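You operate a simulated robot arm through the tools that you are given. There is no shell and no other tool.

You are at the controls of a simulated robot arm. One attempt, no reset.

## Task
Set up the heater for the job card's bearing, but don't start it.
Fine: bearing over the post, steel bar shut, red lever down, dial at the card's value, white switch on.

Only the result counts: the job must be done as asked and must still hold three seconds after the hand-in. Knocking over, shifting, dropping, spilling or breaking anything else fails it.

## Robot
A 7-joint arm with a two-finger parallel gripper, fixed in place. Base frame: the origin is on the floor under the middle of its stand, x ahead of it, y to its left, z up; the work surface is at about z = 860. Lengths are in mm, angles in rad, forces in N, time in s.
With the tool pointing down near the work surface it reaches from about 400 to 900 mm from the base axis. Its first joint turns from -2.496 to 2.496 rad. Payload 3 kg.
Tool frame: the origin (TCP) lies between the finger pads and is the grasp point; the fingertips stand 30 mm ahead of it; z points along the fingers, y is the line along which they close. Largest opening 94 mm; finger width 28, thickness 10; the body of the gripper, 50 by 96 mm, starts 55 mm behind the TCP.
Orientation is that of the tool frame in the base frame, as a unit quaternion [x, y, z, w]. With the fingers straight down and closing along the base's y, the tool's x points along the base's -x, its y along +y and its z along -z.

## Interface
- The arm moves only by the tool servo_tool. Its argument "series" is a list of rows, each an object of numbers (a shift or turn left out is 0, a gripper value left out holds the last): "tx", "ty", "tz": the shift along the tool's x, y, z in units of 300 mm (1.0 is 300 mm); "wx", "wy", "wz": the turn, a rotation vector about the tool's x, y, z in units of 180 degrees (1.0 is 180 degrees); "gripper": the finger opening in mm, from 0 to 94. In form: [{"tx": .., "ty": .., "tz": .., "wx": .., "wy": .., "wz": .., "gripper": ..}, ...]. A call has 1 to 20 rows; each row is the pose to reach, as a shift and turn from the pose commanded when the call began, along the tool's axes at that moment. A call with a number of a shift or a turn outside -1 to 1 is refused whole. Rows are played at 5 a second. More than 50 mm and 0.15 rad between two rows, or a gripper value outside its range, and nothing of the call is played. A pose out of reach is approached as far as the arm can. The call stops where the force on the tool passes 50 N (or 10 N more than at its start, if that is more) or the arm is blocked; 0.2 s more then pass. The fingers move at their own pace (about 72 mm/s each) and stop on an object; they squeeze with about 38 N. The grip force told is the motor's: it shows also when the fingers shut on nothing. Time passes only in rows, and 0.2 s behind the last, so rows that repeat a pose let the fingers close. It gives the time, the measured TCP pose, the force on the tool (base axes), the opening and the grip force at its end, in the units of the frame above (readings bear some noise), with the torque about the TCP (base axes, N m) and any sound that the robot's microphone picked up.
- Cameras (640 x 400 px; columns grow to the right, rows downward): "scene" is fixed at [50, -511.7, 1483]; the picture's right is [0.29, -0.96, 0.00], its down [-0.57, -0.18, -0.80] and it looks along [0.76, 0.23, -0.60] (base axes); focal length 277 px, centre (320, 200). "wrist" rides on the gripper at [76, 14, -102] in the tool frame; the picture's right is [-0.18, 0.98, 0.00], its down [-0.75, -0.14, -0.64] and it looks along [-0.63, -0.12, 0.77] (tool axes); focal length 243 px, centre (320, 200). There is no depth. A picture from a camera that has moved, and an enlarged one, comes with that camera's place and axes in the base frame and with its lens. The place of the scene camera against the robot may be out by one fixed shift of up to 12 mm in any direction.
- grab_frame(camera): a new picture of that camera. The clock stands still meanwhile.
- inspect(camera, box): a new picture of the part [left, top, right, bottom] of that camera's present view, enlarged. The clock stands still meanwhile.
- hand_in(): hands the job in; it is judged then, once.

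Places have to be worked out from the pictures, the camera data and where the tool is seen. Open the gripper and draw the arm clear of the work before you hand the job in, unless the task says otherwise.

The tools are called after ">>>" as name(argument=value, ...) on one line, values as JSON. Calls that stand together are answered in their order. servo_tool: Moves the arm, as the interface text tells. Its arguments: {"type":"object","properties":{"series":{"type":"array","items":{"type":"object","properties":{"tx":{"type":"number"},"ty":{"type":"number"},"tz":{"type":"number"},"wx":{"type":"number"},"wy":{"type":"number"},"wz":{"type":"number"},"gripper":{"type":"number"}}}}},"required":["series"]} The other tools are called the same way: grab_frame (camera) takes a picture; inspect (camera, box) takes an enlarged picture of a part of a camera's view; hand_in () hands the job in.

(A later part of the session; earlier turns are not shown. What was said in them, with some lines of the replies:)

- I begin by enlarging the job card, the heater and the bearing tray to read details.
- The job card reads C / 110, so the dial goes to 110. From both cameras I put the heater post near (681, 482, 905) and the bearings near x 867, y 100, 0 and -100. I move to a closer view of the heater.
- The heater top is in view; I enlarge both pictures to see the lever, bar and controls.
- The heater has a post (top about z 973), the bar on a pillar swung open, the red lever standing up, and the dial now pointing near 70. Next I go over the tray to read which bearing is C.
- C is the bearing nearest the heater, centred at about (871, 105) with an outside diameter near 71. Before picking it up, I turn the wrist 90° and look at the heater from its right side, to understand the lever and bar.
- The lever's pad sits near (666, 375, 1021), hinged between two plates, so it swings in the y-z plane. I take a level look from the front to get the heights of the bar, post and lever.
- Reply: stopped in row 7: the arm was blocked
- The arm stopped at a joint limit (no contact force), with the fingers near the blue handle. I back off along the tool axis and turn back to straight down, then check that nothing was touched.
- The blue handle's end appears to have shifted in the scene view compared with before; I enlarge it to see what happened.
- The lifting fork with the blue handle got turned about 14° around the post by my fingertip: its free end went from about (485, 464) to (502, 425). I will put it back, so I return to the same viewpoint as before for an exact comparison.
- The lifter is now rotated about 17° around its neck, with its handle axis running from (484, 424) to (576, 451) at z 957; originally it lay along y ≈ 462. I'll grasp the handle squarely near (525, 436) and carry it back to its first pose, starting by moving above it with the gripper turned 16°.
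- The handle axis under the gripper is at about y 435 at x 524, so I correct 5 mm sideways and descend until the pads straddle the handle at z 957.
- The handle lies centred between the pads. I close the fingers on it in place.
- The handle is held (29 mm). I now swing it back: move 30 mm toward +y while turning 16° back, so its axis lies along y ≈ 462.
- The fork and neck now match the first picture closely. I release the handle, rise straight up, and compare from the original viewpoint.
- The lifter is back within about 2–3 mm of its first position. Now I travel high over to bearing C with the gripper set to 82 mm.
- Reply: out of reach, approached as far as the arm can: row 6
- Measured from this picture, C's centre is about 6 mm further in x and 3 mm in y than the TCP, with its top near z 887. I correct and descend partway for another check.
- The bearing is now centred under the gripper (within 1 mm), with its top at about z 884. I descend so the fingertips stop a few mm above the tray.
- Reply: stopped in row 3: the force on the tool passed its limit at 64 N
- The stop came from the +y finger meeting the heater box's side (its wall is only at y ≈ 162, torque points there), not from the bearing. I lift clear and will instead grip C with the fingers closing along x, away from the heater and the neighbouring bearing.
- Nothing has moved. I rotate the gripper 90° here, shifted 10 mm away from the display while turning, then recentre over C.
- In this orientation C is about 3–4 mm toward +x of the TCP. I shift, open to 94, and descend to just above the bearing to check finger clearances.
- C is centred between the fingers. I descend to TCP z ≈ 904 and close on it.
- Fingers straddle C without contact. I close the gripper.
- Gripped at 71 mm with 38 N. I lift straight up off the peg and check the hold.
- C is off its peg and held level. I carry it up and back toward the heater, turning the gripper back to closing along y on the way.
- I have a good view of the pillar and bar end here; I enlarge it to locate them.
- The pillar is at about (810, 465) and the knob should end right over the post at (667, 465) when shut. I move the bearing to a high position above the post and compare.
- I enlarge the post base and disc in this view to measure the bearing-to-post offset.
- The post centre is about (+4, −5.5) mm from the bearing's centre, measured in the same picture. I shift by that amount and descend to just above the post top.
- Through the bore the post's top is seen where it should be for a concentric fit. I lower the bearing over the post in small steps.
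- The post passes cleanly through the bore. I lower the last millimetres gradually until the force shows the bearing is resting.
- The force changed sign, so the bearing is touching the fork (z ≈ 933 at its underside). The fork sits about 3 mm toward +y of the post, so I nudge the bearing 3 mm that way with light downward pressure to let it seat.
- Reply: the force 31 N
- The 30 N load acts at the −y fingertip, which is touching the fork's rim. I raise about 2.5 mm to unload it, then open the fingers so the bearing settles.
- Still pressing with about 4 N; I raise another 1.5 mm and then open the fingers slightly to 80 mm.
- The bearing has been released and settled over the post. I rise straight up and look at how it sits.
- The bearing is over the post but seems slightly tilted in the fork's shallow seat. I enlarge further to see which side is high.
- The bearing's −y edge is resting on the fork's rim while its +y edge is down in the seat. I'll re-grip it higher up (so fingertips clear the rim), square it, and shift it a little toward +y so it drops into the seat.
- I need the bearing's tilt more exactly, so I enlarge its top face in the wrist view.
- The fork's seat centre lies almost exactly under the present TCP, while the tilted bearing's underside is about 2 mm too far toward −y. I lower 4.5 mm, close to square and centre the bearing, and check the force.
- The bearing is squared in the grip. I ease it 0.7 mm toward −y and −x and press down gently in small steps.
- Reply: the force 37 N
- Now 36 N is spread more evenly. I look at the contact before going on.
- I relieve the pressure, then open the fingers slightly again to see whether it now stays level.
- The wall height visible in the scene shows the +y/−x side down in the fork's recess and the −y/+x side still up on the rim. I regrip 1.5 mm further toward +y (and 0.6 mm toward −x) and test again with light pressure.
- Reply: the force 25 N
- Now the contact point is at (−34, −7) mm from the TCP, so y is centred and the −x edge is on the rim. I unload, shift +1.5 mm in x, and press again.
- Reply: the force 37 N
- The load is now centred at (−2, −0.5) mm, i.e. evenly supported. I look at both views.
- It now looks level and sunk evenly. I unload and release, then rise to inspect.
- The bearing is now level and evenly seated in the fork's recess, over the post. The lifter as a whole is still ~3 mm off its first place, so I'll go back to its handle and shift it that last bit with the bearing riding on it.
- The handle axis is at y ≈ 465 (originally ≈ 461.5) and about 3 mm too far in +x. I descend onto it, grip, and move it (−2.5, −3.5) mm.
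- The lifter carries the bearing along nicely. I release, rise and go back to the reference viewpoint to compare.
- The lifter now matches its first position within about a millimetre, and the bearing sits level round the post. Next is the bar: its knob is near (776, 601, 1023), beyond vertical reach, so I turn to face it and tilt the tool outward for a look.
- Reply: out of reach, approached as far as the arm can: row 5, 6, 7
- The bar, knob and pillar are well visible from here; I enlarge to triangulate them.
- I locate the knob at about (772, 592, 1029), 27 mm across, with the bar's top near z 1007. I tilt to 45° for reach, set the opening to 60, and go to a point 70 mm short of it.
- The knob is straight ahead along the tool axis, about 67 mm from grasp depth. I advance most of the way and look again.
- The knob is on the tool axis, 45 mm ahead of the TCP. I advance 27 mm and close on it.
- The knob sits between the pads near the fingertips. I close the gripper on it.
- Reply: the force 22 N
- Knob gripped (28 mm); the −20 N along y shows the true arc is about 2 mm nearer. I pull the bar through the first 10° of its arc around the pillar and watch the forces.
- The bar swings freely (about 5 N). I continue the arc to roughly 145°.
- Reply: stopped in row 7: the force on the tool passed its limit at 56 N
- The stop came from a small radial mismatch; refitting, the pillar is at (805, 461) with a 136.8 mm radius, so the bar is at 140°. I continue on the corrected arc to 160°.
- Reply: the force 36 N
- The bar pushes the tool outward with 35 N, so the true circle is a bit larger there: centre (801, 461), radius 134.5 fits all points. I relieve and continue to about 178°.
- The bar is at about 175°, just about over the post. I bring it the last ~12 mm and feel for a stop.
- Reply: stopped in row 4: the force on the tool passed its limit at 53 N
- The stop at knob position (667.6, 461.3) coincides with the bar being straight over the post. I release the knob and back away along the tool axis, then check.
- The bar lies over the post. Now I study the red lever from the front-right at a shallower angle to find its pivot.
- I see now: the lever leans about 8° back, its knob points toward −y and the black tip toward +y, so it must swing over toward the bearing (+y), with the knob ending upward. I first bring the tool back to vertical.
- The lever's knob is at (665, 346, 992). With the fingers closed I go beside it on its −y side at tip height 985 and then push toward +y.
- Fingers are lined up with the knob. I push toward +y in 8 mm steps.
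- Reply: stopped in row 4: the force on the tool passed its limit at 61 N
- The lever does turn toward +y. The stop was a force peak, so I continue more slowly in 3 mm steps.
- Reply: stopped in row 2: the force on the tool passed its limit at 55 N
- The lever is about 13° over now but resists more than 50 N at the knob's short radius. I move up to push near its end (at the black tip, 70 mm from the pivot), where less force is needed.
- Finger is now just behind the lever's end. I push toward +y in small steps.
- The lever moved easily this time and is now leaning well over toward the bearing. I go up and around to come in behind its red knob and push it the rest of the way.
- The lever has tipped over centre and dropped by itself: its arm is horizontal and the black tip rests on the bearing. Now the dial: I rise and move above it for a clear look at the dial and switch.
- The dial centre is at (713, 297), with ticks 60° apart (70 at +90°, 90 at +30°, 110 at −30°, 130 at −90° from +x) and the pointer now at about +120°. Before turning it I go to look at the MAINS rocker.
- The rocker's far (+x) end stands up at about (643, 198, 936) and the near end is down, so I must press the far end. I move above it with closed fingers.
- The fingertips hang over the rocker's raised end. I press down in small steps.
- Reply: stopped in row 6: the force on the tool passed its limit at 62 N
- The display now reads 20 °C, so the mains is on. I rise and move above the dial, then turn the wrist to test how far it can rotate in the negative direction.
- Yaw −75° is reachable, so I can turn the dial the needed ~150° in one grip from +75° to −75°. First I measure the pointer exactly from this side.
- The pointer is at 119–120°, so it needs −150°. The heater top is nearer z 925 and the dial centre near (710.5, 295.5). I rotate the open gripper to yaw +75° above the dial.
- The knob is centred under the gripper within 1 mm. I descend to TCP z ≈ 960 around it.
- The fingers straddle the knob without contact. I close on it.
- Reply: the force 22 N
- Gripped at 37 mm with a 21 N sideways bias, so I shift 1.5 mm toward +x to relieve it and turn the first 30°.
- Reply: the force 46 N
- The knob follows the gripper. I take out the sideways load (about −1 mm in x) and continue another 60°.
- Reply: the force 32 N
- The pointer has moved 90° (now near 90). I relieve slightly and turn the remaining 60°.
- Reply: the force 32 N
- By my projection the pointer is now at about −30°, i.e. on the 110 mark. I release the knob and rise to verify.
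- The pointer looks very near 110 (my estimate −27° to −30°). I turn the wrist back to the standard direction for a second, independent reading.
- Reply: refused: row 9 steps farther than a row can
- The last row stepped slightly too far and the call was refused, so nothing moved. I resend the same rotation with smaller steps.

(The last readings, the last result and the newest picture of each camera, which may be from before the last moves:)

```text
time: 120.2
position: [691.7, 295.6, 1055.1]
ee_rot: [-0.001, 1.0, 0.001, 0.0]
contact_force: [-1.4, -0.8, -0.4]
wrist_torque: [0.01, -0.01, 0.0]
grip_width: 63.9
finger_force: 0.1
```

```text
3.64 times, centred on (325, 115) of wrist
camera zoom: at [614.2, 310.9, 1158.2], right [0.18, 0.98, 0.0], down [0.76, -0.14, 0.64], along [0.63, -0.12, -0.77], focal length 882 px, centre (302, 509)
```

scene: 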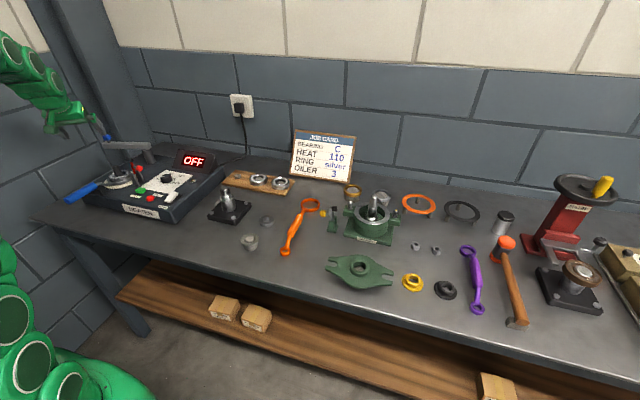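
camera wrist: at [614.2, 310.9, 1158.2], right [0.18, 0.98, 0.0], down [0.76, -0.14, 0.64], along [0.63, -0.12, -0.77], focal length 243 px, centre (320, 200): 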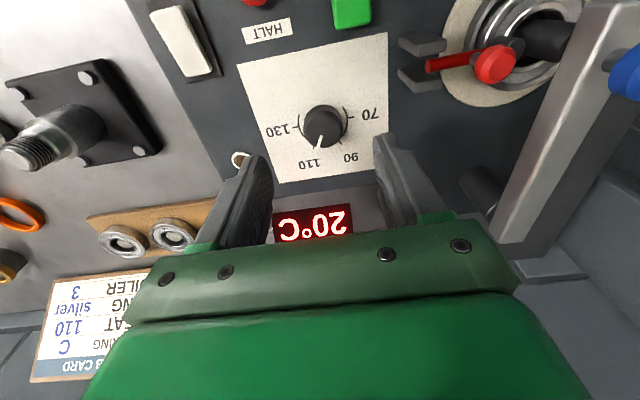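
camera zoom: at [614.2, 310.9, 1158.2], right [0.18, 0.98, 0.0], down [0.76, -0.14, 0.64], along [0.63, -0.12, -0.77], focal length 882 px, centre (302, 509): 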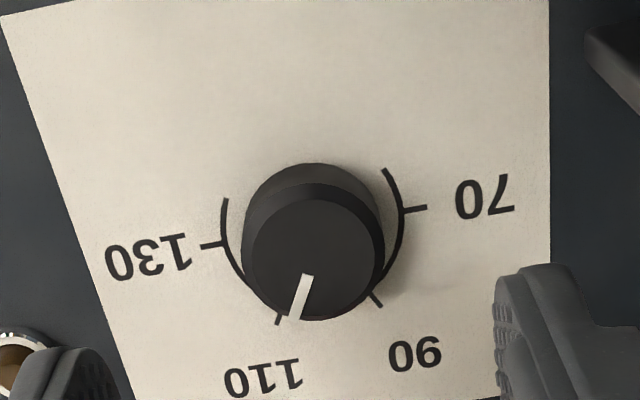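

Both views give the pointer at about −28° versus the 110 tick at −29.5°/−30°, i.e. roughly 0.8 °C low. I regrip the knob and trim it by about 2.5° to sit on the mark.

>>> servo_tool(series=[{"tx": -0.0677, "ty": -0.002, "tz": 0.08}, {"tx": -0.0677, "ty": -0.002, "tz": 0.18}, {"tx": -0.0677, "ty": -0.002, "tz": 0.26}, {"tx": -0.0677, "ty": -0.002, "tz": 0.3}, {"tx": -0.0677, "ty": -0.002, "tz": 0.317}, {"tx": -0.0677, "ty": -0.002, "tz": 0.317}])

>>> inspect(camera="wrist", box=[240, 60, 420, 220])

```text
time: 121.6
position: [711.4, 296.0, 961.7]
ee_rot: [-0.001, 1.0, 0.001, -0.001]
contact_force: [-0.7, -0.5, 0.3]
wrist_torque: [0.0, 0.0, 0.02]
grip_width: 64.1
finger_force: 0.0
```

```text
2.50 times, centred on (330, 140) of wrist
camera zoom: at [634.0, 312.0, 1063.4], right [0.18, 0.98, 0.0], down [0.75, -0.14, 0.64], along [0.63, -0.12, -0.77], focal length 606 px, centre (295, 350)
```

zoom: 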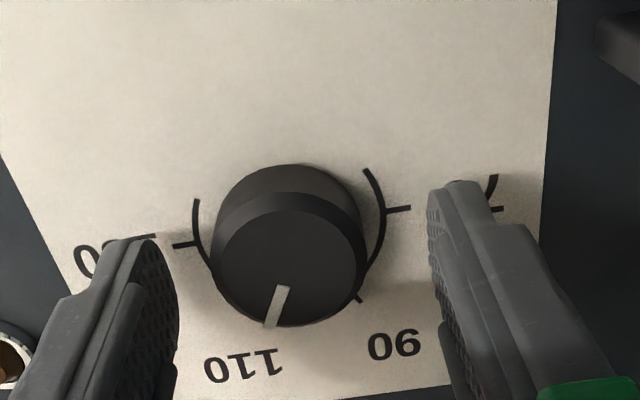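

The knob is 1.4 mm toward −y of the gripper centre; I correct that, close, turn 2.7°, and read forces.

>>> servo_tool(series=[{"ty": -0.0045}, {"ty": -0.0045, "gripper": 20}, {"ty": -0.0045, "gripper": 20}, {"ty": -0.0045, "gripper": 20}, {"ty": -0.0045, "gripper": 20, "wz": 0.008}, {"ty": -0.0045, "gripper": 20, "wz": 0.015}, {"ty": -0.0045, "gripper": 20, "wz": 0.015}])

>>> inspect(camera="wrist", box=[240, 60, 420, 220])

```text
time: 123.2
position: [711.4, 295.0, 960.7]
ee_rot: [0.023, 1.0, 0.001, -0.001]
contact_force: [0.3, 25.1, -1.5]
wrist_torque: [0.7, -0.22, -0.01]
grip_width: 37.6
finger_force: 44.8
```

```text
2.50 times, centred on (330, 140) of wrist
camera zoom: at [634.6, 313.8, 1063.0], right [0.23, 0.97, 0.0], down [0.75, -0.18, 0.64], along [0.62, -0.14, -0.77], focal length 606 px, centre (295, 350)
```

zoom: 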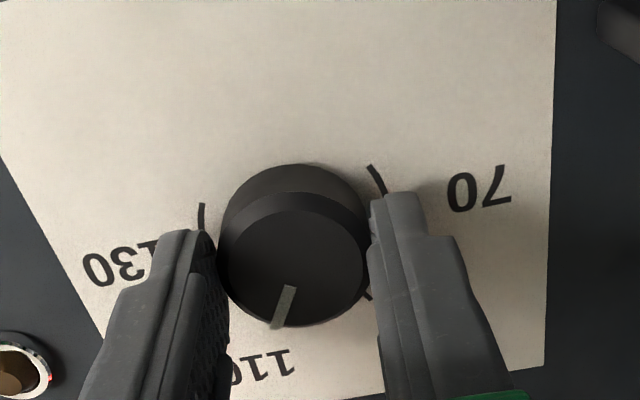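

I release, rise, and return to the same viewpoint to read the pointer again.

>>> servo_tool(series=[{"gripper": 50}, {"gripper": 64}, {"gripper": 64}, {"tz": -0.1}, {"tz": -0.2}, {"tz": -0.315}, {"tz": -0.315, "tx": 0.0667, "wz": -0.015}, {"tz": -0.315, "tx": 0.0667, "wz": -0.015}])

>>> inspect(camera="wrist", box=[265, 60, 385, 170])

>>> grab_frame(camera="wrist")

```text
time: 125.0
position: [691.4, 294.2, 1054.3]
ee_rot: [0.0, 1.0, 0.001, -0.002]
contact_force: [0.5, 0.0, -0.1]
wrist_torque: [0.0, 0.02, 0.02]
grip_width: 63.9
finger_force: 0.0
```

```text
3.64 times, centred on (325, 115) of wrist
camera zoom: at [613.7, 309.9, 1156.0], right [0.18, 0.98, 0.0], down [0.75, -0.14, 0.64], along [0.63, -0.12, -0.77], focal length 882 px, centre (302, 509)
```

zoom: 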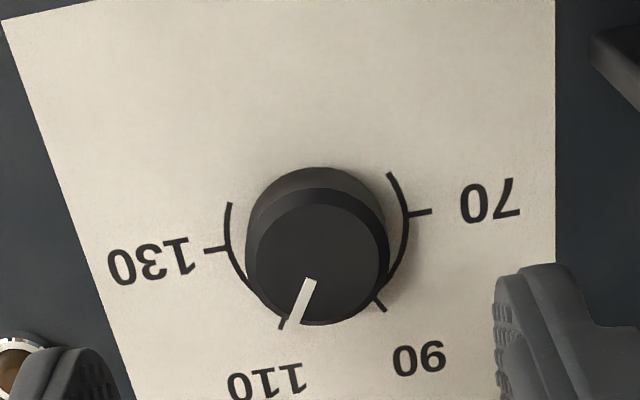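

```text
taken
camera wrist: at [613.7, 309.9, 1156.0], right [0.18, 0.98, 0.0], down [0.75, -0.14, 0.64], along [0.63, -0.12, -0.77], focal length 243 px, centre (320, 200)
```

wrist: 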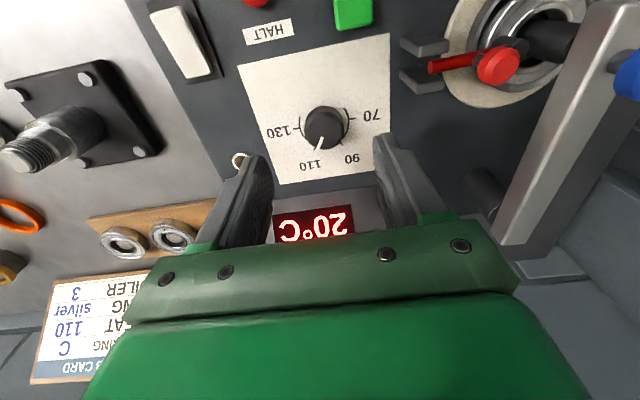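

The pointer now reads −30.4°, right on 110. Next I verify the bar and lever: I move to a viewpoint above the post.

>>> servo_tool(series=[{"tz": -0.1}, {"tz": -0.2, "tx": 0.05, "ty": 0.05}, {"tz": -0.25, "tx": 0.13, "ty": 0.17}, {"tz": -0.25, "tx": 0.2, "ty": 0.3}, {"tz": -0.25, "tx": 0.27, "ty": 0.42}, {"tz": -0.25, "tx": 0.32, "ty": 0.5}, {"tz": -0.25, "tx": 0.32, "ty": 0.5}])

>>> grab_frame(camera="wrist")

>>> inspect(camera="wrist", box=[230, 60, 410, 220])

>>> inspect(camera="scene", box=[80, 130, 160, 190])

```text
time: 126.6
position: [593.8, 445.0, 1129.9]
ee_rot: [-0.001, 1.0, 0.0, 0.0]
contact_force: [-0.3, -0.1, -1.1]
wrist_torque: [-0.01, 0.02, 0.01]
grip_width: 63.9
finger_force: 0.1
```

```text
taken
camera wrist: at [518.3, 459.5, 1231.2], right [0.18, 0.98, 0.0], down [0.76, -0.14, 0.64], along [0.63, -0.12, -0.77], focal length 243 px, centre (320, 200)
```

wrist: 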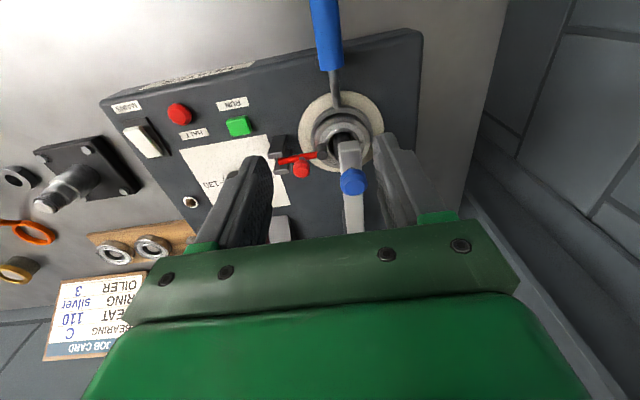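

```text
2.50 times, centred on (320, 140) of wrist
camera zoom: at [518.3, 459.5, 1231.2], right [0.18, 0.98, 0.0], down [0.76, -0.14, 0.64], along [0.63, -0.12, -0.77], focal length 606 px, centre (320, 350)
```

zoom: 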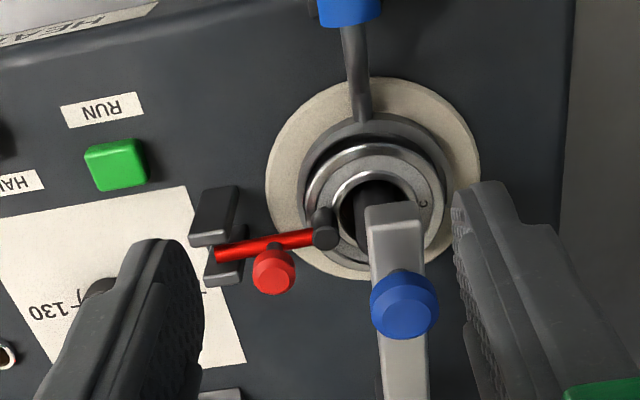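

```text
6.67 times, centred on (120, 160) of scene
camera zoom: at [50.0, -511.7, 1483.0], right [0.29, -0.96, 0.0], down [-0.57, -0.18, -0.8], along [0.76, 0.23, -0.6], focal length 1848 px, centre (1653, 467)
```

zoom: 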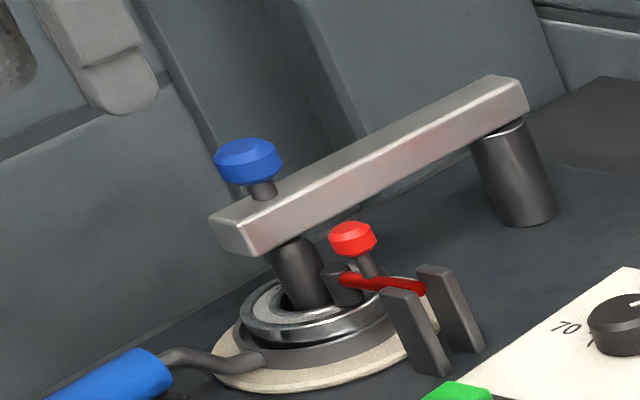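

The bar's knob reads about y 466, i.e. it may have sprung back 2° from the stop when I released it. To be sure it is fully shut I'll push the blue knob from its +y side with closed fingers, so I move there first.

>>> servo_tool(series=[{"tx": -0.05, "ty": 0.1, "tz": 0.02, "gripper": 0}, {"tx": -0.1, "ty": 0.2, "tz": 0.05}, {"tx": -0.18, "ty": 0.25, "tz": 0.1}, {"tx": -0.244, "ty": 0.25, "tz": 0.16}, {"tx": -0.244, "ty": 0.25, "tz": 0.23}, {"tx": -0.244, "ty": 0.25, "tz": 0.29}, {"tx": -0.244, "ty": 0.25, "tz": 0.29}])

>>> grab_frame(camera="wrist")

>>> inspect(camera="scene", box=[70, 110, 160, 190])

```text
time: 128.2
position: [667.8, 521.2, 1042.4]
ee_rot: [0.001, 1.0, 0.001, -0.002]
contact_force: [-0.4, 0.5, -0.2]
wrist_torque: [0.01, 0.0, 0.01]
grip_width: 0.3
finger_force: 33.3
```

```text
taken
camera wrist: at [590.8, 535.5, 1144.5], right [0.18, 0.98, 0.0], down [0.75, -0.14, 0.64], along [0.63, -0.12, -0.77], focal length 243 px, centre (320, 200)
```

wrist: 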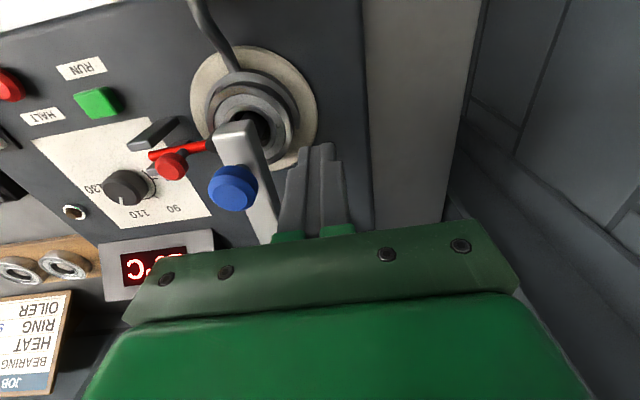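

```text
5.00 times, centred on (115, 150) of scene
camera zoom: at [50.0, -511.7, 1483.0], right [0.29, -0.96, 0.0], down [-0.57, -0.18, -0.8], along [0.76, 0.23, -0.6], focal length 1386 px, centre (1345, 450)
```

zoom: 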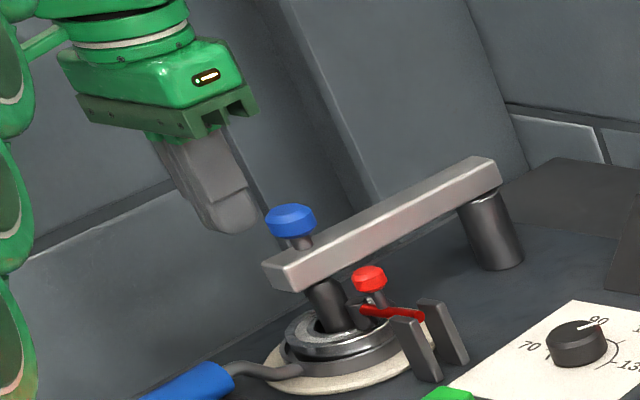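

The fingers are beside the knob on its +y side. I push toward −y slowly until the stop is felt.

>>> servo_tool(series=[{"ty": -0.027}, {"ty": -0.054}, {"ty": -0.08}, {"ty": -0.09}, {"ty": -0.1}, {"ty": -0.108}, {"ty": -0.116}, {"ty": -0.124}, {"ty": -0.132}, {"ty": -0.14}])

>>> grab_frame(camera="wrist")

>>> inspect(camera="scene", box=[80, 120, 160, 190])

```text
time: 130.4
position: [667.4, 482.6, 1043.2]
ee_rot: [-0.003, 1.0, 0.004, 0.001]
contact_force: [5.2, 10.2, -4.8]
wrist_torque: [0.2, -0.02, 0.08]
grip_width: 0.0
finger_force: 32.7
stopped in row 10: the force on the tool passed its limit at 54 N (the readings are from after the stop); the commanded pose is now the measured one
```

```text
taken
camera wrist: at [589.6, 497.2, 1145.8], right [0.18, 0.98, 0.01], down [0.75, -0.14, 0.64], along [0.63, -0.11, -0.77], focal length 243 px, centre (320, 200)
```

wrist: 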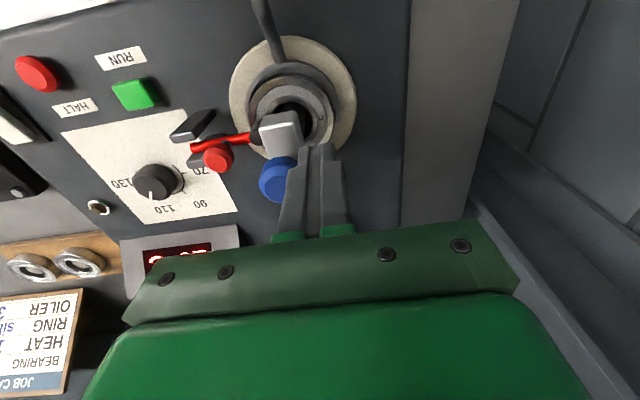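

```text
5.71 times, centred on (120, 155) of scene
camera zoom: at [50.0, -511.7, 1483.0], right [0.29, -0.96, 0.0], down [-0.57, -0.18, -0.8], along [0.76, 0.23, -0.6], focal length 1584 px, centre (1463, 457)
```

zoom: 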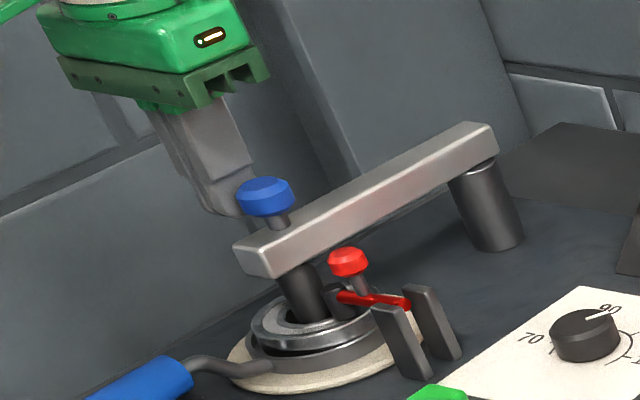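

A firm stop at 54 N: the bar is fully shut. I back off sideways, rise, and re-check its position from the earlier viewpoint.

>>> servo_tool(series=[{"ty": 0.01}, {"ty": 0.05}, {"ty": 0.13}, {"ty": 0.13, "tz": -0.1}, {"ty": 0.1, "tz": -0.2, "tx": 0.08}, {"ty": 0.0, "tz": -0.29, "tx": 0.16}, {"ty": -0.06, "tz": -0.29, "tx": 0.244}, {"ty": -0.125, "tz": -0.29, "tx": 0.244}, {"ty": -0.125, "tz": -0.29, "tx": 0.244}])

>>> inspect(camera="wrist", box=[230, 60, 410, 220])

>>> inspect(camera="scene", box=[80, 130, 160, 190])

>>> grab_frame(camera="scene")

```text
time: 132.4
position: [594.5, 444.3, 1127.6]
ee_rot: [-0.003, 1.0, 0.004, 0.0]
contact_force: [0.9, 0.0, -0.4]
wrist_torque: [-0.02, -0.03, -0.01]
grip_width: 0.0
finger_force: 33.3
```

```text
2.50 times, centred on (320, 140) of wrist
camera zoom: at [516.5, 457.9, 1229.9], right [0.18, 0.98, 0.01], down [0.75, -0.14, 0.64], along [0.63, -0.11, -0.77], focal length 606 px, centre (320, 350)
```

zoom: 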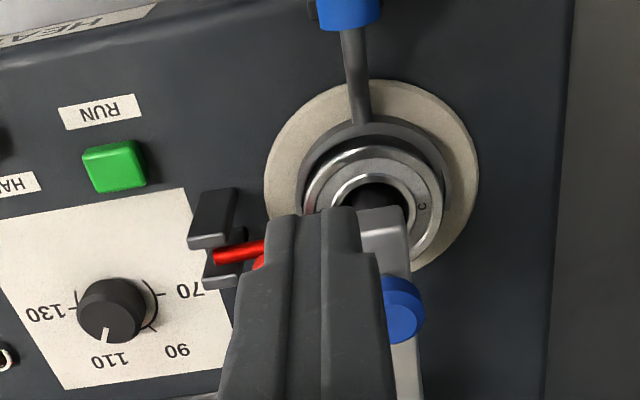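

```text
6.67 times, centred on (120, 160) of scene
camera zoom: at [50.0, -511.7, 1483.0], right [0.29, -0.96, 0.0], down [-0.57, -0.18, -0.8], along [0.76, 0.23, -0.6], focal length 1848 px, centre (1653, 467)
```

zoom: 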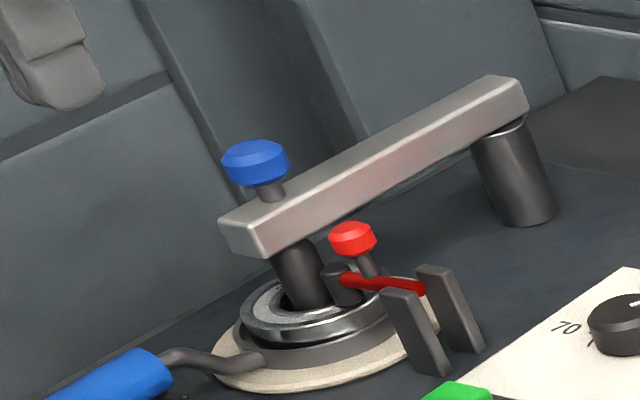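

```text
taken
```

scene: 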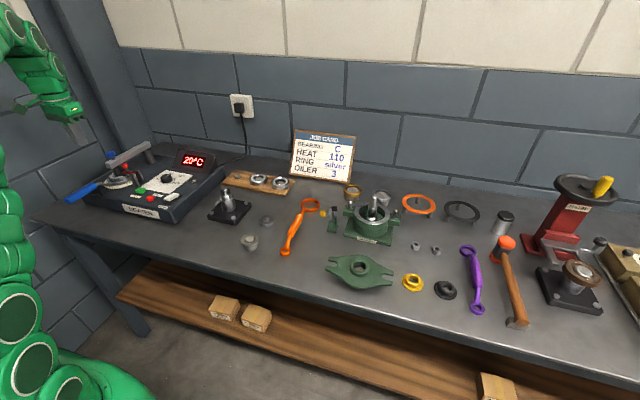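

The bar now sits centred over the post. I do a last check of dial, switch, lever and handle from the fixed camera before parking the arm.

>>> inspect(camera="scene", box=[60, 110, 230, 225])

>>> inspect(camera="scene", box=[102, 155, 145, 185])

>>> inspect(camera="scene", box=[150, 165, 190, 195])

```text
3.48 times, centred on (145, 168) of scene
camera zoom: at [50.0, -511.7, 1483.0], right [0.29, -0.96, 0.0], down [-0.57, -0.18, -0.8], along [0.76, 0.23, -0.6], focal length 964 px, centre (929, 313)
```

zoom: 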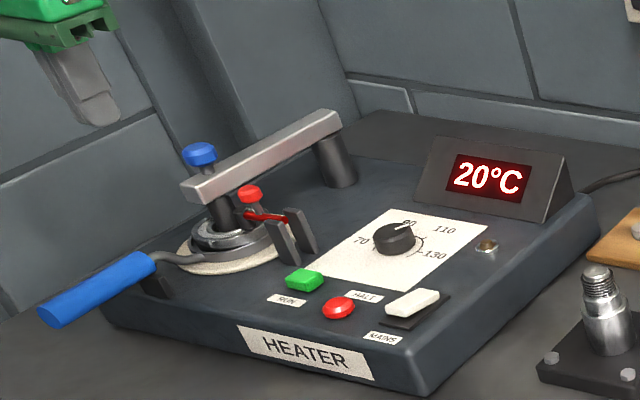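

```text
13.33 times, centred on (124, 170) of scene
camera zoom: at [50.0, -511.7, 1483.0], right [0.29, -0.96, 0.0], down [-0.57, -0.18, -0.8], along [0.76, 0.23, -0.6], focal length 3696 px, centre (2940, 600)
```

zoom: 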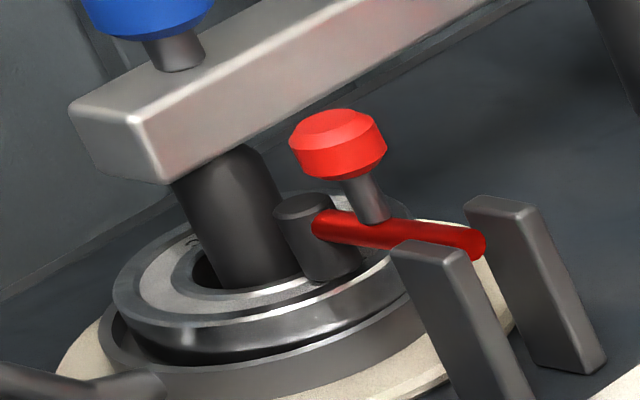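

```text
13.33 times, centred on (170, 180) of scene
camera zoom: at [50.0, -511.7, 1483.0], right [0.29, -0.96, 0.0], down [-0.57, -0.18, -0.8], along [0.76, 0.23, -0.6], focal length 3696 px, centre (2320, 467)
```

zoom: 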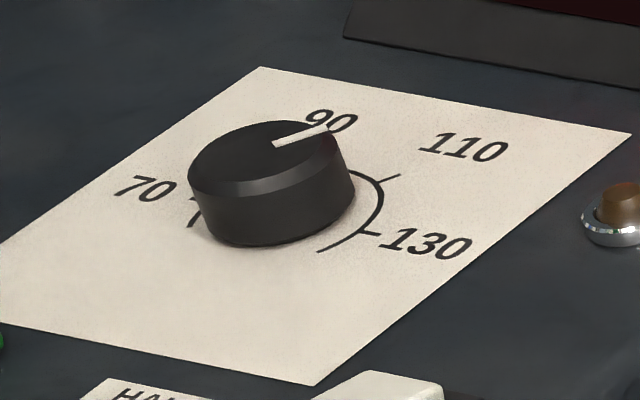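

Everything is set: C over the post, bar shut, lever down on the bearing, pointer on 110, mains on, RUN untouched. I open the gripper and draw the arm well clear, letting a little time pass.

>>> servo_tool(series=[{"tz": -0.1, "gripper": 94}, {"tx": 0.06, "ty": -0.08, "tz": -0.2}, {"tx": 0.13, "ty": -0.2, "tz": -0.28}, {"tx": 0.2, "ty": -0.32, "tz": -0.34}, {"tx": 0.27, "ty": -0.44, "tz": -0.367}, {"tx": 0.33, "ty": -0.55, "tz": -0.367}, {"tx": 0.367, "ty": -0.633, "tz": -0.367}, {"tx": 0.367, "ty": -0.633, "tz": -0.367}, {"tx": 0.367, "ty": -0.633, "tz": -0.367}, {"tx": 0.367, "ty": -0.633, "tz": -0.367}, {"tx": 0.367, "ty": -0.633, "tz": -0.367}, {"tx": 0.367, "ty": -0.633, "tz": -0.367}, {"tx": 0.367, "ty": -0.633, "tz": -0.367}, {"tx": 0.367, "ty": -0.633, "tz": -0.367}, {"tx": 0.367, "ty": -0.633, "tz": -0.367}])

>>> grab_frame(camera="scene")

>>> inspect(camera="scene", box=[60, 110, 230, 225])

>>> inspect(camera="wrist", box=[280, 40, 560, 220])

```text
time: 135.6
position: [482.2, 253.1, 1237.8]
ee_rot: [-0.003, 1.0, 0.005, 0.001]
contact_force: [-0.6, 0.1, -0.6]
wrist_torque: [0.03, 0.01, 0.03]
grip_width: 93.9
finger_force: 0.0
```

```text
taken
```

scene: 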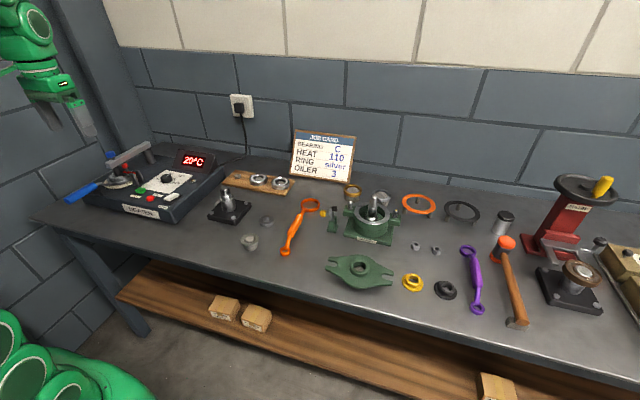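

```text
3.48 times, centred on (145, 168) of scene
camera zoom: at [50.0, -511.7, 1483.0], right [0.29, -0.96, 0.0], down [-0.57, -0.18, -0.8], along [0.76, 0.23, -0.6], focal length 964 px, centre (929, 313)
```

zoom: 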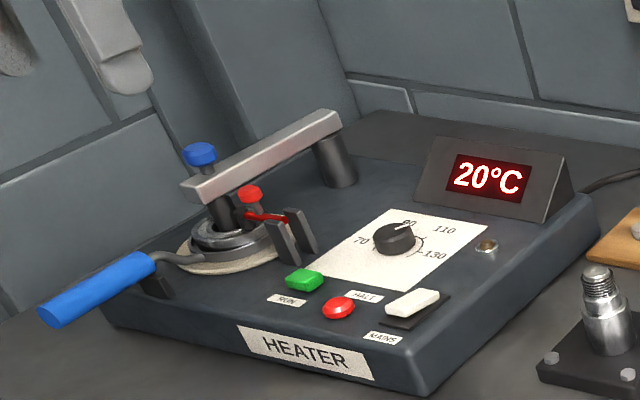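

```text
2.22 times, centred on (420, 130) of wrist
camera zoom: at [405.0, 267.2, 1339.6], right [0.18, 0.98, 0.01], down [0.75, -0.14, 0.64], along [0.63, -0.11, -0.77], focal length 539 px, centre (98, 356)
```

zoom: 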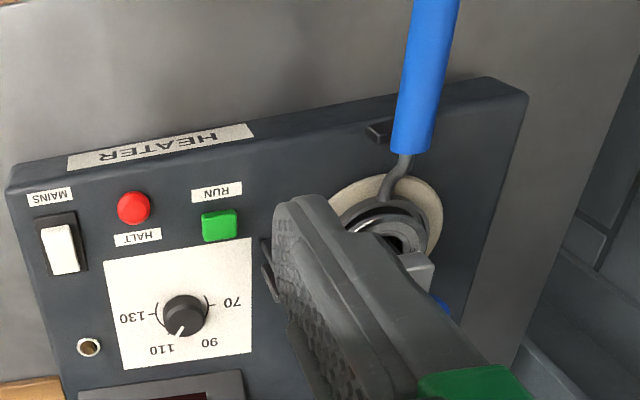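

The arm is clear, the display holds at 20 °C (mains on, not started), and bearing, bar, lever and dial all stay as set. I hand the job in.

>>> hand_in()

```text
The job is handed in.
```

The heater is set up for bearing C and has not been started; I handed the job in. I haven't seen the judgement.

- **Bearing:** C is over the post, sitting level in the lifting fork.
- **Steel bar:** shut over the post. It had sprung back a few millimetres after I first let go, so I pushed it against its stop again.
- **Red lever:** down, with its black tip resting on the bearing.
- **Dial:** on 110, to within about 1 °C as read from the wrist-camera pictures.
- **White switch:** on. The display reads 20 °C, and the RUN button was not touched.

Three contacts along the way could matter for the "nothing else shifted" rule:

- **Lifting fork:** early on, my fingertip turned the blue-handled fork by about 17°. I put it back, and in the camera pictures it is within about 1 mm of where it started.
- **Heater box:** a finger pressed on the side of the box at 64 N while I was reaching for the bearing. I saw no sign that the box moved.
- **Fork rim:** the bearing first came to rest tilted on the fork's rim. I re-gripped it a few times, with up to about 37 N on the fork, until it dropped in level.
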